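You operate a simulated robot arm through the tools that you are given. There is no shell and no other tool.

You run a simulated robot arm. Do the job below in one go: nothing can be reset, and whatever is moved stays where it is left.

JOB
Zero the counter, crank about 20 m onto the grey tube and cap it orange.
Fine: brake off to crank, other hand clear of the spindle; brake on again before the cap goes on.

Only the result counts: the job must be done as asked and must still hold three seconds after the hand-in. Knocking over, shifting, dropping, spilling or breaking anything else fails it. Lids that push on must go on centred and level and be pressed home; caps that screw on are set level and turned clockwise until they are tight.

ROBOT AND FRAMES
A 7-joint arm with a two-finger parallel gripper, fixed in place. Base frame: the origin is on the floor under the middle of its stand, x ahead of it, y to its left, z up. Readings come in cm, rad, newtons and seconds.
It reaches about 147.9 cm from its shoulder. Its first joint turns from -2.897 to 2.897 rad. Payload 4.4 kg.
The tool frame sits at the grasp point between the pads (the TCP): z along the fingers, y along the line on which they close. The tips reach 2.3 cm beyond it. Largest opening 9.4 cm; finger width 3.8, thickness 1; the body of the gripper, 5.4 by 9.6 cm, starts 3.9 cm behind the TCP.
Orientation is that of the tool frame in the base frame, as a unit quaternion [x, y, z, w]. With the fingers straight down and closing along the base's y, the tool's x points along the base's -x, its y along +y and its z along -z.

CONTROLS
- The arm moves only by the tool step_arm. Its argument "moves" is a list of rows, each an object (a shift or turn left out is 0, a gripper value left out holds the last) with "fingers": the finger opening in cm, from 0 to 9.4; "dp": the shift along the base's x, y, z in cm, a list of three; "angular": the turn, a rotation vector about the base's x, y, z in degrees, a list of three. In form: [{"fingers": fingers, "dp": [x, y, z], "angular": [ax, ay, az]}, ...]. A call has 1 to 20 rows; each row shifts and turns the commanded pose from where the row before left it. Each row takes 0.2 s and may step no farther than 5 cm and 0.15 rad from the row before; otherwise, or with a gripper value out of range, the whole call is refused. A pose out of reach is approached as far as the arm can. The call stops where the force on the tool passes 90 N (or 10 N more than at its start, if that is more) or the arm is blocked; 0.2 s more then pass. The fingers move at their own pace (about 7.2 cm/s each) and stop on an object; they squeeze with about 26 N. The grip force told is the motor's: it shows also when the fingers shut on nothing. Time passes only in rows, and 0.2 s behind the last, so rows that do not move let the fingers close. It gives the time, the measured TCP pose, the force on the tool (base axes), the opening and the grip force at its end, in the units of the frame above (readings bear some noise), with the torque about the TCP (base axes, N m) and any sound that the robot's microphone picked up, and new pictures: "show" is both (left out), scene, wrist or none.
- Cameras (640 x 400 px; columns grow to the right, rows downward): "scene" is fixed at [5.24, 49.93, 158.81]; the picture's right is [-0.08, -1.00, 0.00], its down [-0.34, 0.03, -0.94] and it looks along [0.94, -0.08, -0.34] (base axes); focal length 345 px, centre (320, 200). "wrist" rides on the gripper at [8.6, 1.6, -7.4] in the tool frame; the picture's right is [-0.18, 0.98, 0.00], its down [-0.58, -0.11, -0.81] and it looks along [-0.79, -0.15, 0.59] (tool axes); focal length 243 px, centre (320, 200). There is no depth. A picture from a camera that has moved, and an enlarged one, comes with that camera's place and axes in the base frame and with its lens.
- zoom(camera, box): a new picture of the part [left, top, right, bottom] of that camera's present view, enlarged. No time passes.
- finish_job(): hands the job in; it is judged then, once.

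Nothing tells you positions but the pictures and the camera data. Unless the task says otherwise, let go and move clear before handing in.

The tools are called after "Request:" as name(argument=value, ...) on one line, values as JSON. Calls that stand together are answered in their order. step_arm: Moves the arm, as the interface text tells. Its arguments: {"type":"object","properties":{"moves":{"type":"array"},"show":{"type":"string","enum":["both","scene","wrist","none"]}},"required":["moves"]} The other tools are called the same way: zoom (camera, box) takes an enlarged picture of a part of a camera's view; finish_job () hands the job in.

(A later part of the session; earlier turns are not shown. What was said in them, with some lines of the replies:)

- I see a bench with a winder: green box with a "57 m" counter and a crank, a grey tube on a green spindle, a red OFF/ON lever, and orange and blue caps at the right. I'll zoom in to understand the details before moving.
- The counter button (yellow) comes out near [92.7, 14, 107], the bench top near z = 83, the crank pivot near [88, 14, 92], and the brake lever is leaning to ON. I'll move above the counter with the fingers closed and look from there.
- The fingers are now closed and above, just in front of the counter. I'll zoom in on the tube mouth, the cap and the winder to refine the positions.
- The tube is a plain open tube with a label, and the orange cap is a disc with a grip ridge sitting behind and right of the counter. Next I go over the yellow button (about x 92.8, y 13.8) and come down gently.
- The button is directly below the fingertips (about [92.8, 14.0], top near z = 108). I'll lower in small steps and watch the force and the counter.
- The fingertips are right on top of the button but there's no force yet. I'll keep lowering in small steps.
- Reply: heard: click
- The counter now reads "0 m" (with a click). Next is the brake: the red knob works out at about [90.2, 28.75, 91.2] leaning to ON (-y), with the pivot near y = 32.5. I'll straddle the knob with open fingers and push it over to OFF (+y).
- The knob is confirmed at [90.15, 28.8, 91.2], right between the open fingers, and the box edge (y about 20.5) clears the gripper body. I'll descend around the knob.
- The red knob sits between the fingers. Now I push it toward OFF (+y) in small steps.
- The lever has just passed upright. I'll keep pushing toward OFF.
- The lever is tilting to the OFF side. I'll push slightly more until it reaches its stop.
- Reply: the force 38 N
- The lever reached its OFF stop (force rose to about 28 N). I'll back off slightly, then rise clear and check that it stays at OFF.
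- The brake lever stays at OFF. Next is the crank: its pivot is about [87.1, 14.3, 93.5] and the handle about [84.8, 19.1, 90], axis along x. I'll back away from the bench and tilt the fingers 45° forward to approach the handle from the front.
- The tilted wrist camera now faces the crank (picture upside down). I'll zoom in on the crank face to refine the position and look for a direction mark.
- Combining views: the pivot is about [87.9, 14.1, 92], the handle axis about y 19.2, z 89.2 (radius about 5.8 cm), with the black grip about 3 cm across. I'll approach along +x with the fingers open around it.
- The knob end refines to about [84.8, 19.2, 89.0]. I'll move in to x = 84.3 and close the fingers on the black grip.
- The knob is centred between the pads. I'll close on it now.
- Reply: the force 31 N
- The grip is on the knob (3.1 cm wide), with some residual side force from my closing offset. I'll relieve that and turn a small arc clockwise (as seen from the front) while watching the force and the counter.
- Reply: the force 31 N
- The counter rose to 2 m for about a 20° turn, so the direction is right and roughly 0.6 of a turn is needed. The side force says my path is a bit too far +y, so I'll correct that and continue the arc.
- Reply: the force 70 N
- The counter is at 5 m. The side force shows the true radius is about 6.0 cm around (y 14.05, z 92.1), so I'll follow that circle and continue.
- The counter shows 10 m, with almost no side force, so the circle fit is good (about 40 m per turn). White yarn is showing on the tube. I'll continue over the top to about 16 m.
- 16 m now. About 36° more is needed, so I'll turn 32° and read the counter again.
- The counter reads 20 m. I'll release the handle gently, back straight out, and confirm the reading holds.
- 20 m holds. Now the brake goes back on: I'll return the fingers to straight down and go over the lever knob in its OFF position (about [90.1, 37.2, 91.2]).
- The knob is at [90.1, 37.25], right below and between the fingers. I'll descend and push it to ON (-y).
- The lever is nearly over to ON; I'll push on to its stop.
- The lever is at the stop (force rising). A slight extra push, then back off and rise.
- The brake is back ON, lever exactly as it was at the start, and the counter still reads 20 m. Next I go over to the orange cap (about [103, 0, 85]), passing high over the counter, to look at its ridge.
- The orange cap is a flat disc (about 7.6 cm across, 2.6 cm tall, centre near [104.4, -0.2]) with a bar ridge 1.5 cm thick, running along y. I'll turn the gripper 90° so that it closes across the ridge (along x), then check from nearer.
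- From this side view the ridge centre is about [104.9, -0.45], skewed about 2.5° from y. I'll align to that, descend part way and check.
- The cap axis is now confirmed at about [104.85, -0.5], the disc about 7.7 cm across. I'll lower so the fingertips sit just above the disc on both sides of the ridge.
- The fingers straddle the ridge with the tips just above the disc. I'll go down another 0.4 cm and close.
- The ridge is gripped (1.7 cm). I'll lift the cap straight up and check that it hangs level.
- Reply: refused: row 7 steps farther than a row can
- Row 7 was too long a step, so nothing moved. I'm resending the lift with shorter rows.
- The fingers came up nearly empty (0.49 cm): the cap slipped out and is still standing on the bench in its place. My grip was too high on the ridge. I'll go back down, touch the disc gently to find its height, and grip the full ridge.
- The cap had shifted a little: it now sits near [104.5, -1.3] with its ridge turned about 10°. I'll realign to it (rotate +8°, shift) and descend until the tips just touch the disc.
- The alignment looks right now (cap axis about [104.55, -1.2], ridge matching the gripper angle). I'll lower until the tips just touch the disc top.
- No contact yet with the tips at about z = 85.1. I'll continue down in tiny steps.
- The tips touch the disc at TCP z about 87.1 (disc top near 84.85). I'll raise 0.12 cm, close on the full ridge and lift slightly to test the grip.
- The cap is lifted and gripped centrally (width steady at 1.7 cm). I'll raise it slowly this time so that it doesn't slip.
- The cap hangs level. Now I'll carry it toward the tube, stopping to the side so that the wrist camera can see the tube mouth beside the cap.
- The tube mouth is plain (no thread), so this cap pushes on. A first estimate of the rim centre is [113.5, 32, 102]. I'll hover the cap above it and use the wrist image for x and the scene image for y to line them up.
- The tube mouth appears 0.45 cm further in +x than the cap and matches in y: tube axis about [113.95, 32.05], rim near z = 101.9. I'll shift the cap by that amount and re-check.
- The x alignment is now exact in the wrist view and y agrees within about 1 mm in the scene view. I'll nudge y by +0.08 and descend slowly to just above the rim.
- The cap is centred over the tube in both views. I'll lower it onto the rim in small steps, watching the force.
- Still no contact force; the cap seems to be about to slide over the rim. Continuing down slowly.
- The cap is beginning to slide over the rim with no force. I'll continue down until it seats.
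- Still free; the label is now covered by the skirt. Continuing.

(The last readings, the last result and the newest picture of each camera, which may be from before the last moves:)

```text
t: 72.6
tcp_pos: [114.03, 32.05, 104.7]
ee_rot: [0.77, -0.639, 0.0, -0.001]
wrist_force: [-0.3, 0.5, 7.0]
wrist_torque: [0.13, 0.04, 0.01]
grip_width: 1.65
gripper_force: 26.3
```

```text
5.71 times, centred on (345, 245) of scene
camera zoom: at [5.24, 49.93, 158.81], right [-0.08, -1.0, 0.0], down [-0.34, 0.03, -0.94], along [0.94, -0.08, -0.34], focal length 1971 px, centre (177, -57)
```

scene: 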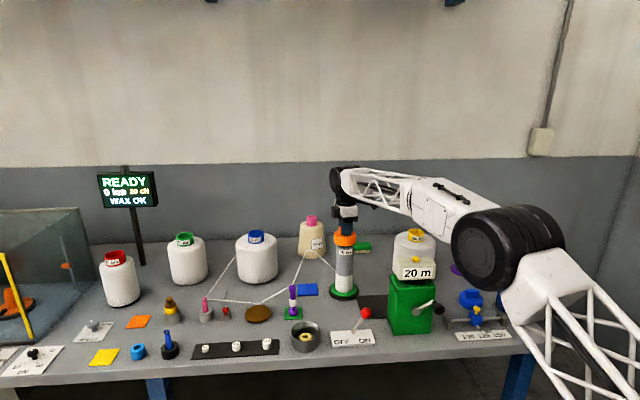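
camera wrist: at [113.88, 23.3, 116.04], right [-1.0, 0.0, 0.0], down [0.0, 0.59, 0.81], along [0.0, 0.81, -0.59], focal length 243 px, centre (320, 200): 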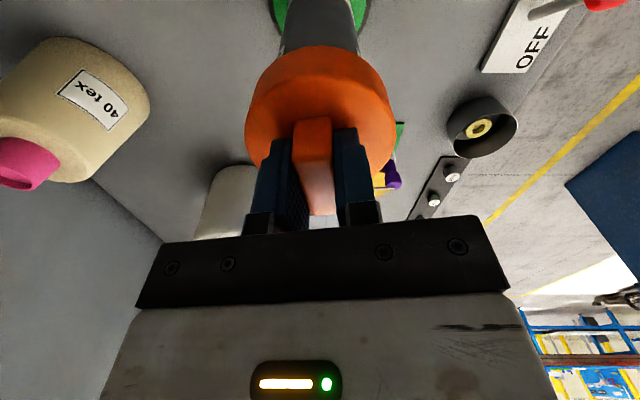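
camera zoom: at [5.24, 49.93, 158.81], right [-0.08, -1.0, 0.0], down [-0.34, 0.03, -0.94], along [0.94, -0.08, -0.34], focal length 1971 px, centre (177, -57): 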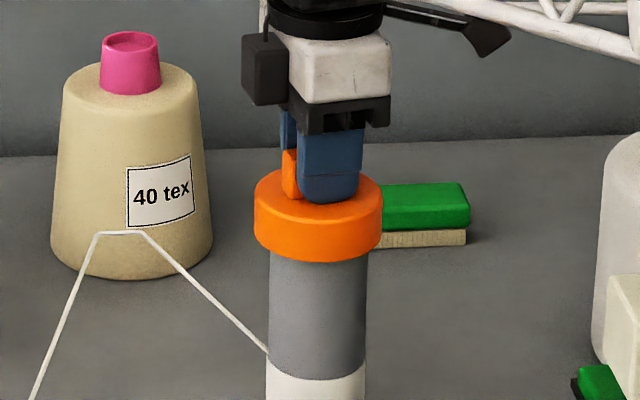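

First contact: 7 N. I'll press it home gently in small steps and watch for the force or a click.

Request:
step_arm(moves=[{"dp": [0, 0, -0.1]}, {"dp": [0, 0, -0.1]}, {}], show="none")

Request:
zoom(camera="scene", box=[315, 210, 375, 280])

```text
t: 73.4
tcp_pos: [113.91, 31.98, 104.73]
ee_rot: [0.769, -0.639, 0.0, -0.002]
wrist_force: [0.0, 0.6, 27.1]
wrist_torque: [0.02, 0.09, 0.01]
grip_width: 1.69
gripper_force: 25.8
```

```text
5.71 times, centred on (345, 245) of scene
camera zoom: at [5.24, 49.93, 158.81], right [-0.08, -1.0, 0.0], down [-0.34, 0.03, -0.94], along [0.94, -0.08, -0.34], focal length 1971 px, centre (177, -57)
```

zoom: 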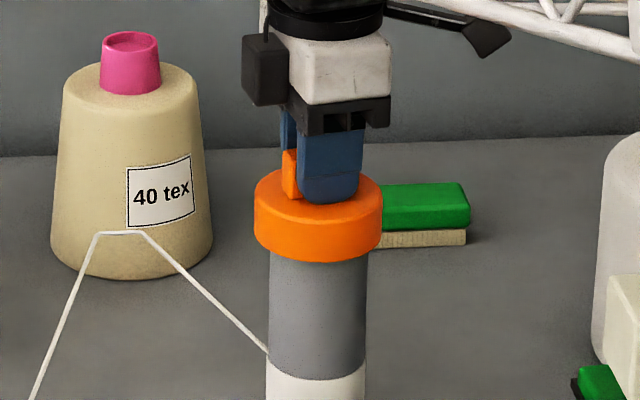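

The force is now 27 N without further travel. I'll press a bit more firmly to be sure it is home.

Request:
step_arm(moves=[{"dp": [0, 0, -0.1]}, {"dp": [0, 0, -0.1]}, {}], show="both")

Request:
zoom(camera="scene", box=[315, 210, 375, 280])

```text
t: 74.2
tcp_pos: [113.85, 32.24, 104.72]
ee_rot: [0.769, -0.639, 0.002, -0.002]
wrist_force: [3.1, 1.5, 52.7]
wrist_torque: [-0.03, 0.12, 0.02]
grip_width: 1.71
gripper_force: 26.0
camera wrist: at [113.84, 23.27, 112.21], right [-1.0, 0.0, 0.0], down [0.0, 0.59, 0.81], along [0.0, 0.81, -0.59], focal length 243 px, centre (320, 200)
```

scene: 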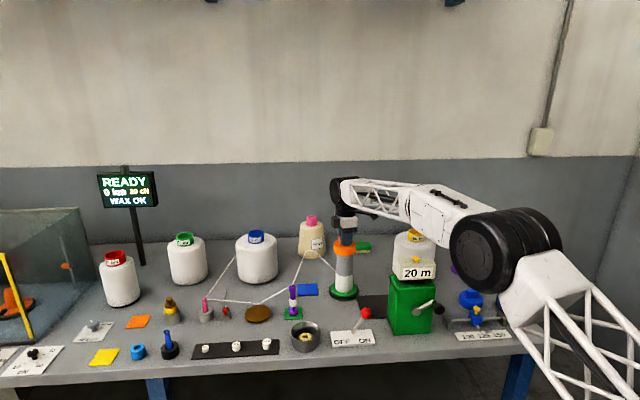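
wrist: 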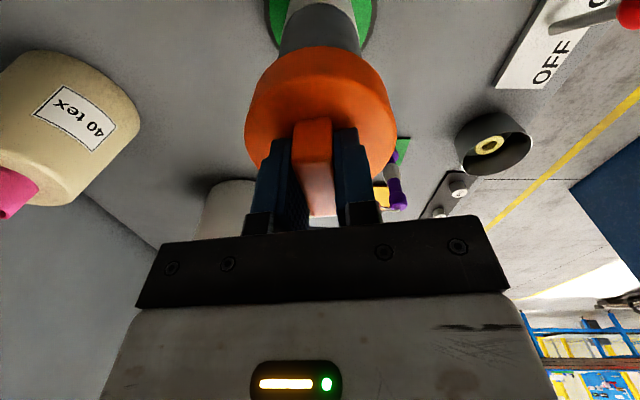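

```text
5.71 times, centred on (345, 245) of scene
camera zoom: at [5.24, 49.93, 158.81], right [-0.08, -1.0, 0.0], down [-0.34, 0.03, -0.94], along [0.94, -0.08, -0.34], focal length 1971 px, centre (177, -57)
```

zoom: 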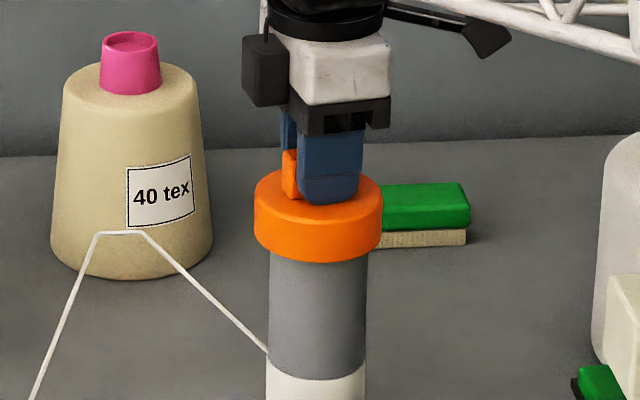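

At 53 N there is no further travel, so the cap is against its seat and level. I'll ease off the pressure and tug very slightly to see whether it's held.

Request:
step_arm(moves=[{"dp": [0, 0, 0.2]}, {"dp": [0, 0, 0.2]}, {}], show="none")

Request:
step_arm(moves=[{"dp": [0, 0, 0.1]}, {"dp": [0, 0, 0.05]}, {}], show="none")

```text
t: 75.0
tcp_pos: [113.92, 32.02, 104.78]
ee_rot: [0.769, -0.639, 0.0, 0.0]
wrist_force: [5.9, 3.7, 37.2]
wrist_torque: [0.15, -0.15, 0.04]
grip_width: 1.69
gripper_force: 26.3
```

```text
t: 75.8
tcp_pos: [114.03, 32.06, 104.74]
ee_rot: [0.769, -0.639, 0.0, 0.001]
wrist_force: [-2.7, 0.9, 19.2]
wrist_torque: [0.13, 0.06, -0.01]
grip_width: 1.69
gripper_force: 26.2
```

The pressure is easing steadily. I'll continue raising slightly through zero force to see whether the cap resists.

Request:
step_arm(moves=[{"dp": [0, 0, 0.15]}, {}], show="none")

Request:
step_arm(moves=[{"dp": [0, 0, 0.1]}, {}], show="none")

```text
t: 76.4
tcp_pos: [113.9, 31.95, 104.75]
ee_rot: [0.769, -0.639, -0.001, 0.001]
wrist_force: [-0.6, 0.0, -0.2]
wrist_torque: [0.01, -0.02, 0.02]
grip_width: 1.69
gripper_force: 25.7
```

```text
t: 77.0
tcp_pos: [113.94, 32.04, 105.06]
ee_rot: [0.769, -0.639, 0.001, 0.001]
wrist_force: [0.0, -0.5, 0.4]
wrist_torque: [0.02, 0.0, -0.03]
grip_width: 1.7
gripper_force: 25.8
```

The cap lifts without resistance, so nothing locks it yet. As a check on whether it is a screw or push-on type, I'll seat it again with light pressure and try a small clockwise twist, watching torque and height.

Request:
step_arm(moves=[{"dp": [0, 0, -0.1]}, {"dp": [0, 0, -0.07]}, {}, {"angular": [0, 0, -2]}, {"angular": [0, 0, -2]}, {"angular": [0, 0, -2]}, {}], show="both")

Request:
zoom(camera="scene", box=[305, 210, 445, 350])

```text
t: 78.6
tcp_pos: [114.02, 32.06, 104.92]
ee_rot: [0.735, -0.678, 0.0, 0.0]
wrist_force: [0.6, -0.2, -0.4]
wrist_torque: [-0.02, -0.01, 0.01]
grip_width: 1.67
gripper_force: 26.3
camera wrist: at [112.98, 23.34, 112.43], right [-0.99, 0.11, 0.0], down [0.06, 0.59, 0.81], along [0.08, 0.8, -0.59], focal length 243 px, centre (320, 200)
```

scene: 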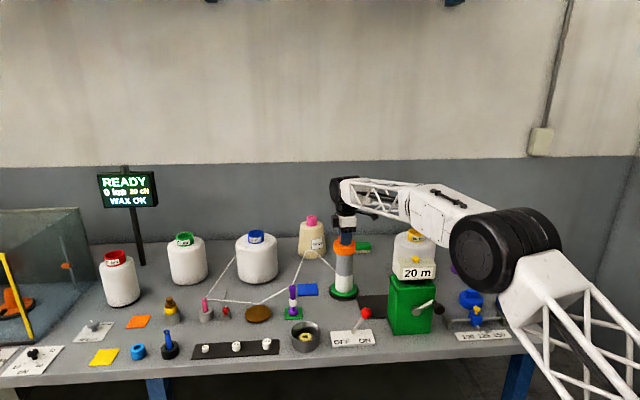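
wrist: 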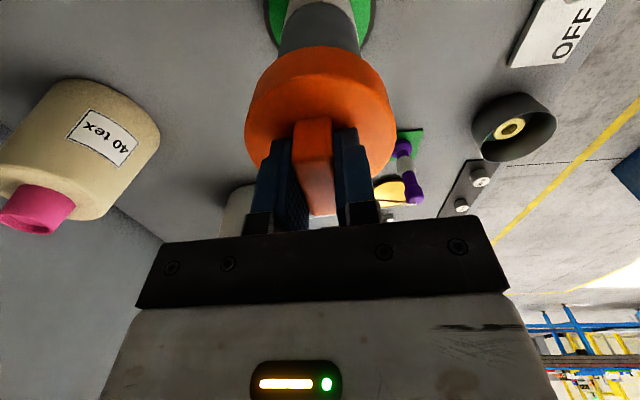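

```text
2.86 times, centred on (375, 280) of scene
camera zoom: at [5.24, 49.93, 158.81], right [-0.08, -1.0, 0.0], down [-0.34, 0.03, -0.94], along [0.94, -0.08, -0.34], focal length 985 px, centre (163, -29)
```

zoom: 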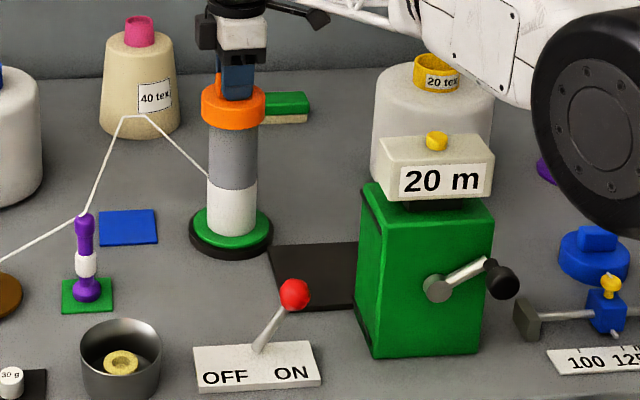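

No load yet: the cap was just off its seat. I'll press to a light contact and continue the clockwise twist to see whether it draws down.

Request:
step_arm(moves=[{"dp": [0, 0, -0.12]}, {"dp": [0, 0, -0.12]}, {}], show="none")

Request:
step_arm(moves=[{"angular": [0, 0, -3]}, {"angular": [0, 0, -3]}, {"angular": [0, 0, -3]}, {"angular": [0, 0, -3]}, {}], show="none")

```text
t: 79.4
tcp_pos: [114.02, 31.99, 104.75]
ee_rot: [0.735, -0.678, 0.0, -0.001]
wrist_force: [-0.5, -1.2, 6.7]
wrist_torque: [-0.05, 0.03, 0.01]
grip_width: 1.68
gripper_force: 25.9
```

```text
t: 80.6
tcp_pos: [113.93, 32.12, 104.76]
ee_rot: [-0.66, 0.751, 0.0, 0.0]
wrist_force: [0.6, -0.8, 14.2]
wrist_torque: [-0.07, 0.02, -0.04]
grip_width: 1.7
gripper_force: 26.2
```

The twist gives no draw-down and no torque, so it's a push-on cap resting on its seat. I'll press it home firmly again, then ease off before releasing.

Request:
step_arm(moves=[{"dp": [0, 0, -0.15]}, {"dp": [0, 0, -0.15]}, {"dp": [0, 0, -0.1]}, {}, {}], show="scene")

Request:
zoom(camera="scene", box=[305, 210, 445, 350])

Request:
zoom(camera="scene", box=[315, 220, 375, 290])

```text
t: 81.8
tcp_pos: [114.07, 32.13, 104.71]
ee_rot: [-0.66, 0.751, -0.001, 0.003]
wrist_force: [5.7, 2.8, 57.0]
wrist_torque: [-0.1, 0.08, 0.04]
grip_width: 1.66
gripper_force: 25.9
```

scene: 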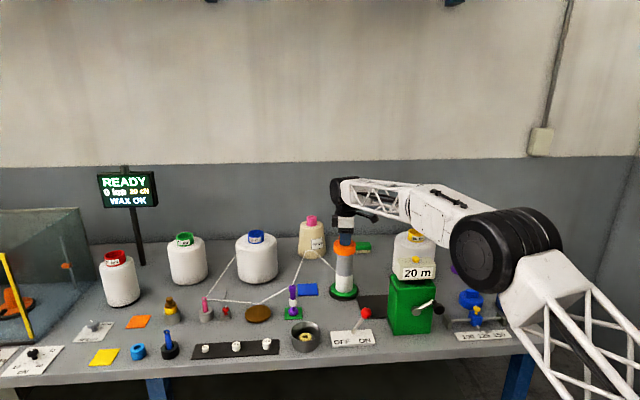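

```text
2.86 times, centred on (375, 280) of scene
camera zoom: at [5.24, 49.93, 158.81], right [-0.08, -1.0, 0.0], down [-0.34, 0.03, -0.94], along [0.94, -0.08, -0.34], focal length 985 px, centre (163, -29)
```

zoom: 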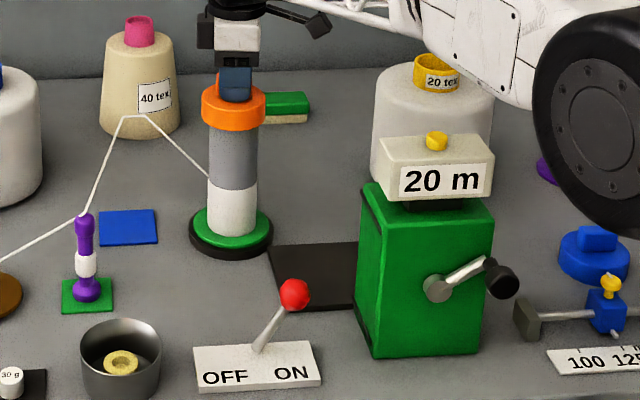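

```text
5.71 times, centred on (345, 255) of scene
camera zoom: at [5.24, 49.93, 158.81], right [-0.08, -1.0, 0.0], down [-0.34, 0.03, -0.94], along [0.94, -0.08, -0.34], focal length 1971 px, centre (177, -114)
```

zoom: 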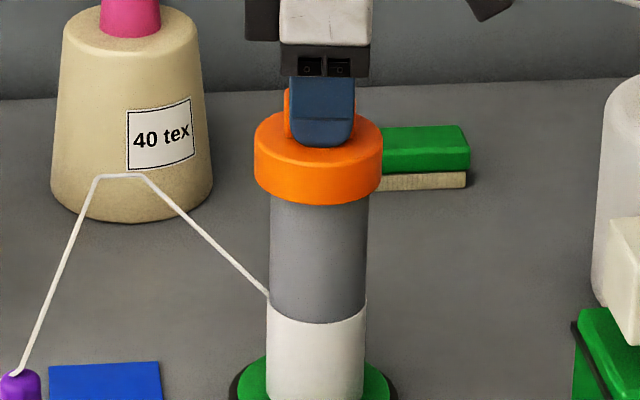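

The cap is centred, level and pressed at 57 N; counter 20 m, brake ON. I'll ease the pressure off, then open the fingers.

Request:
step_arm(moves=[{"dp": [0, 0, 0.2]}, {"dp": [0, 0, 0.2]}, {"dp": [0, 0, 0.1]}, {}, {}], show="none")

```text
t: 83.0
tcp_pos: [113.9, 31.99, 104.61]
ee_rot: [-0.66, 0.751, 0.0, 0.0]
wrist_force: [4.7, 2.2, 34.3]
wrist_torque: [0.23, -0.17, 0.01]
grip_width: 1.69
gripper_force: 26.7
```

Request:
step_arm(moves=[{"dp": [0, 0, 0.1]}, {"dp": [0, 0, 0.05]}, {}, {}], show="none")

```text
t: 84.0
tcp_pos: [113.9, 31.99, 104.83]
ee_rot: [-0.66, 0.752, 0.0, -0.002]
wrist_force: [0.8, -1.3, 7.8]
wrist_torque: [0.01, -0.03, -0.01]
grip_width: 1.68
gripper_force: 26.0
```

The remaining pressure is only about 8 N, so the cap is sitting on its seat. I'll open the fingers now and rise straight up.

Request:
step_arm(moves=[{"fingers": 4}, {}, {}, {"dp": [0, 0, 0.5]}, {"dp": [0, 0, 1.5]}, {"dp": [0, 0, 3]}, {"dp": [0, 0, 4]}, {}])

Request:
zoom(camera="scene", box=[315, 210, 375, 280])

Request:
zoom(camera="wrist", box=[220, 0, 420, 180])

```text
t: 85.8
tcp_pos: [113.92, 32.23, 113.98]
ee_rot: [-0.66, 0.751, 0.001, -0.001]
wrist_force: [-0.2, 0.2, 0.8]
wrist_torque: [0.01, -0.01, -0.02]
grip_width: 3.99
gripper_force: 0.1
camera wrist: at [111.14, 23.75, 121.48], right [-0.95, 0.31, 0.0], down [0.18, 0.56, 0.81], along [0.25, 0.77, -0.59], focal length 243 px, centre (320, 200)
```

scene: 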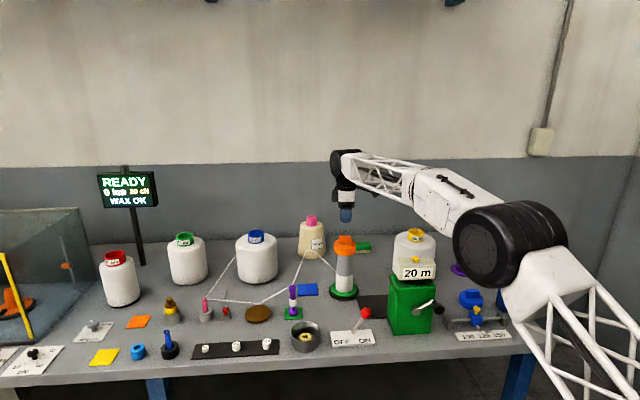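
wrist: 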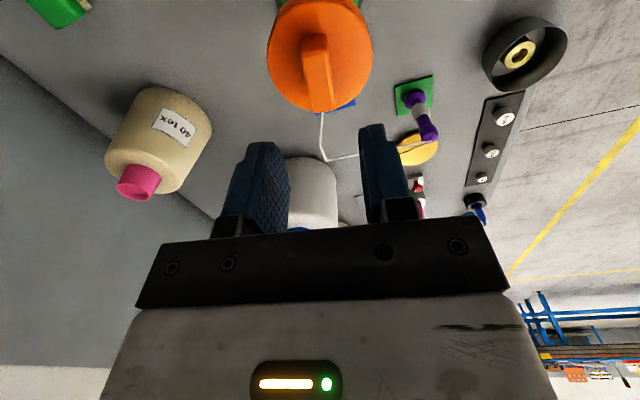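

```text
5.71 times, centred on (345, 245) of scene
camera zoom: at [5.24, 49.93, 158.81], right [-0.08, -1.0, 0.0], down [-0.34, 0.03, -0.94], along [0.94, -0.08, -0.34], focal length 1971 px, centre (177, -57)
```

zoom: 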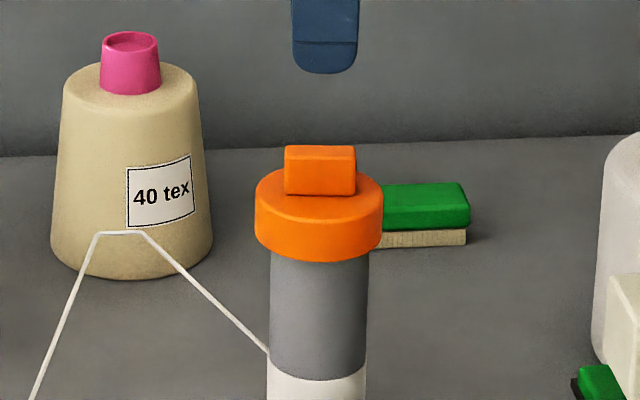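

```text
2.22 times, centred on (320, 90) of wrist
camera zoom: at [111.14, 23.75, 121.48], right [-0.95, 0.31, 0.0], down [0.18, 0.56, 0.81], along [0.25, 0.77, -0.59], focal length 539 px, centre (320, 444)
```

zoom: 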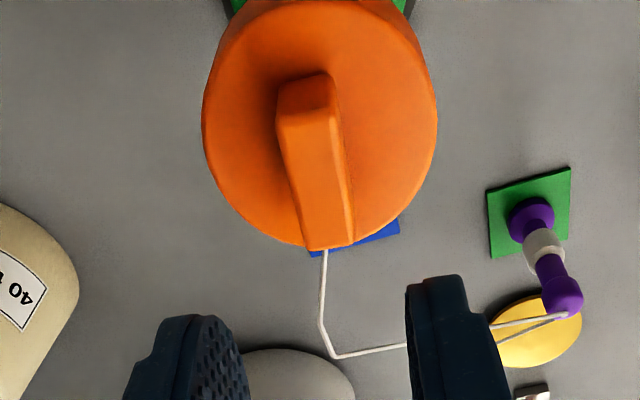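

The cap sits centred and level on the grey tube, nothing else is disturbed. I'll move the arm clear and take a last look at the whole bench.

Request:
step_arm(moves=[{"dp": [0, 0, 4]}, {"dp": [0, 0, 4]}, {"dp": [-3, -1, 2]}, {"dp": [-4, -2, 0]}, {"dp": [-4, -2, 0]}, {"dp": [-4, -2, 0]}, {"dp": [-4, -2, 0]}, {"dp": [-4, -2, 0]}, {}, {}])

Request:
zoom(camera="scene", box=[280, 200, 540, 360])

Request:
zoom(camera="scene", box=[315, 210, 375, 310])

```text
t: 88.0
tcp_pos: [91.06, 21.07, 124.01]
ee_rot: [-0.66, 0.751, 0.0, 0.0]
wrist_force: [-0.9, -0.7, 0.0]
wrist_torque: [-0.01, 0.03, 0.0]
grip_width: 3.99
gripper_force: 0.0
camera wrist: at [88.22, 12.7, 131.42], right [-0.95, 0.31, 0.0], down [0.18, 0.56, 0.81], along [0.25, 0.77, -0.59], focal length 243 px, centre (320, 200)
```

scene: 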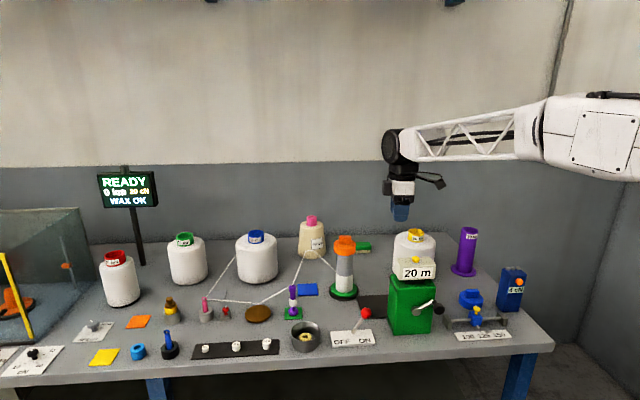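
wrist: 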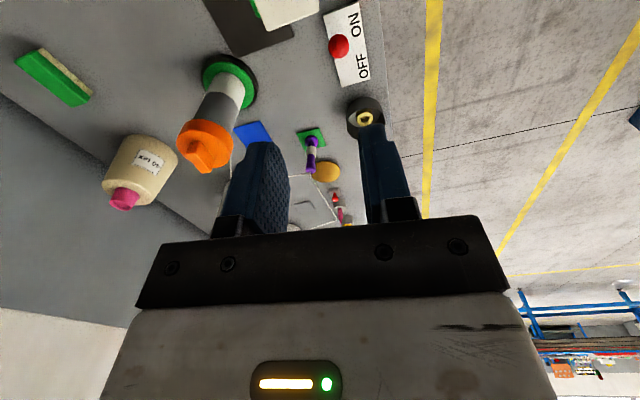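

```text
2.46 times, centred on (410, 280) of scene
camera zoom: at [5.24, 49.93, 158.81], right [-0.08, -1.0, 0.0], down [-0.34, 0.03, -0.94], along [0.94, -0.08, -0.34], focal length 849 px, centre (98, 3)
```

zoom: 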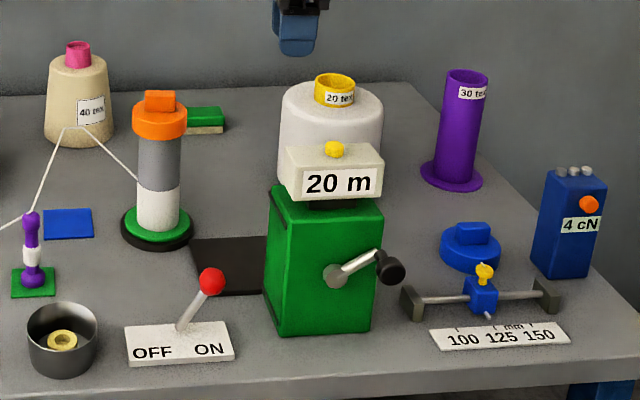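

```text
4.00 times, centred on (345, 260) of scene
camera zoom: at [5.24, 49.93, 158.81], right [-0.08, -1.0, 0.0], down [-0.34, 0.03, -0.94], along [0.94, -0.08, -0.34], focal length 1380 px, centre (220, -40)
```

zoom: 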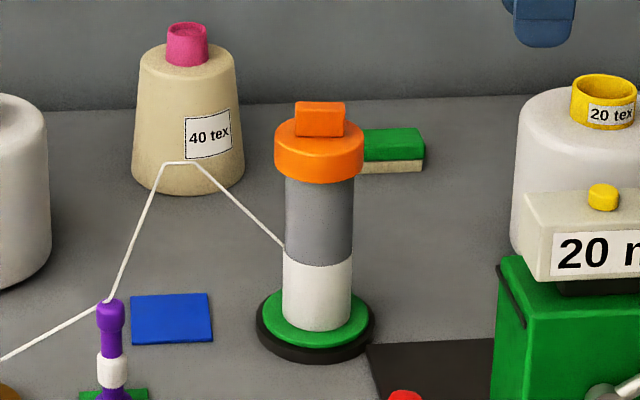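

The final view shows the counter at 20 m, the brake lever at ON, and the orange cap centred and level on the grey tube. The arm is clear and everything else is still in place, so I'm handing in.

Request:
finish_job()

```text
The job is handed in.
```

The counter was zeroed, 20 m was cranked onto the grey tube, and the orange cap is on it, centred and level. I've handed the job in.

- **Counter:** pressing the yellow button took it from 57 m to 0 m. It read 20 m after cranking and still did in the last view.
- **Brake:** I moved it to OFF before cranking and back to ON before fitting the cap. It was at ON in the last view.
- **Cap:** I took it to be push-on. The tube has no visible thread, and a short clockwise twist didn't draw it down. I pressed it to 57 N until it stopped moving. It isn't locked: before that final press, a light upward pull lifted it without resistance.
- **Slip:** on the first try the cap slipped out of the fingers. It moved about 1 cm on the bench and stayed upright, and the second grip held.

In the last view nothing else looked moved, and the arm was clear of the winder.
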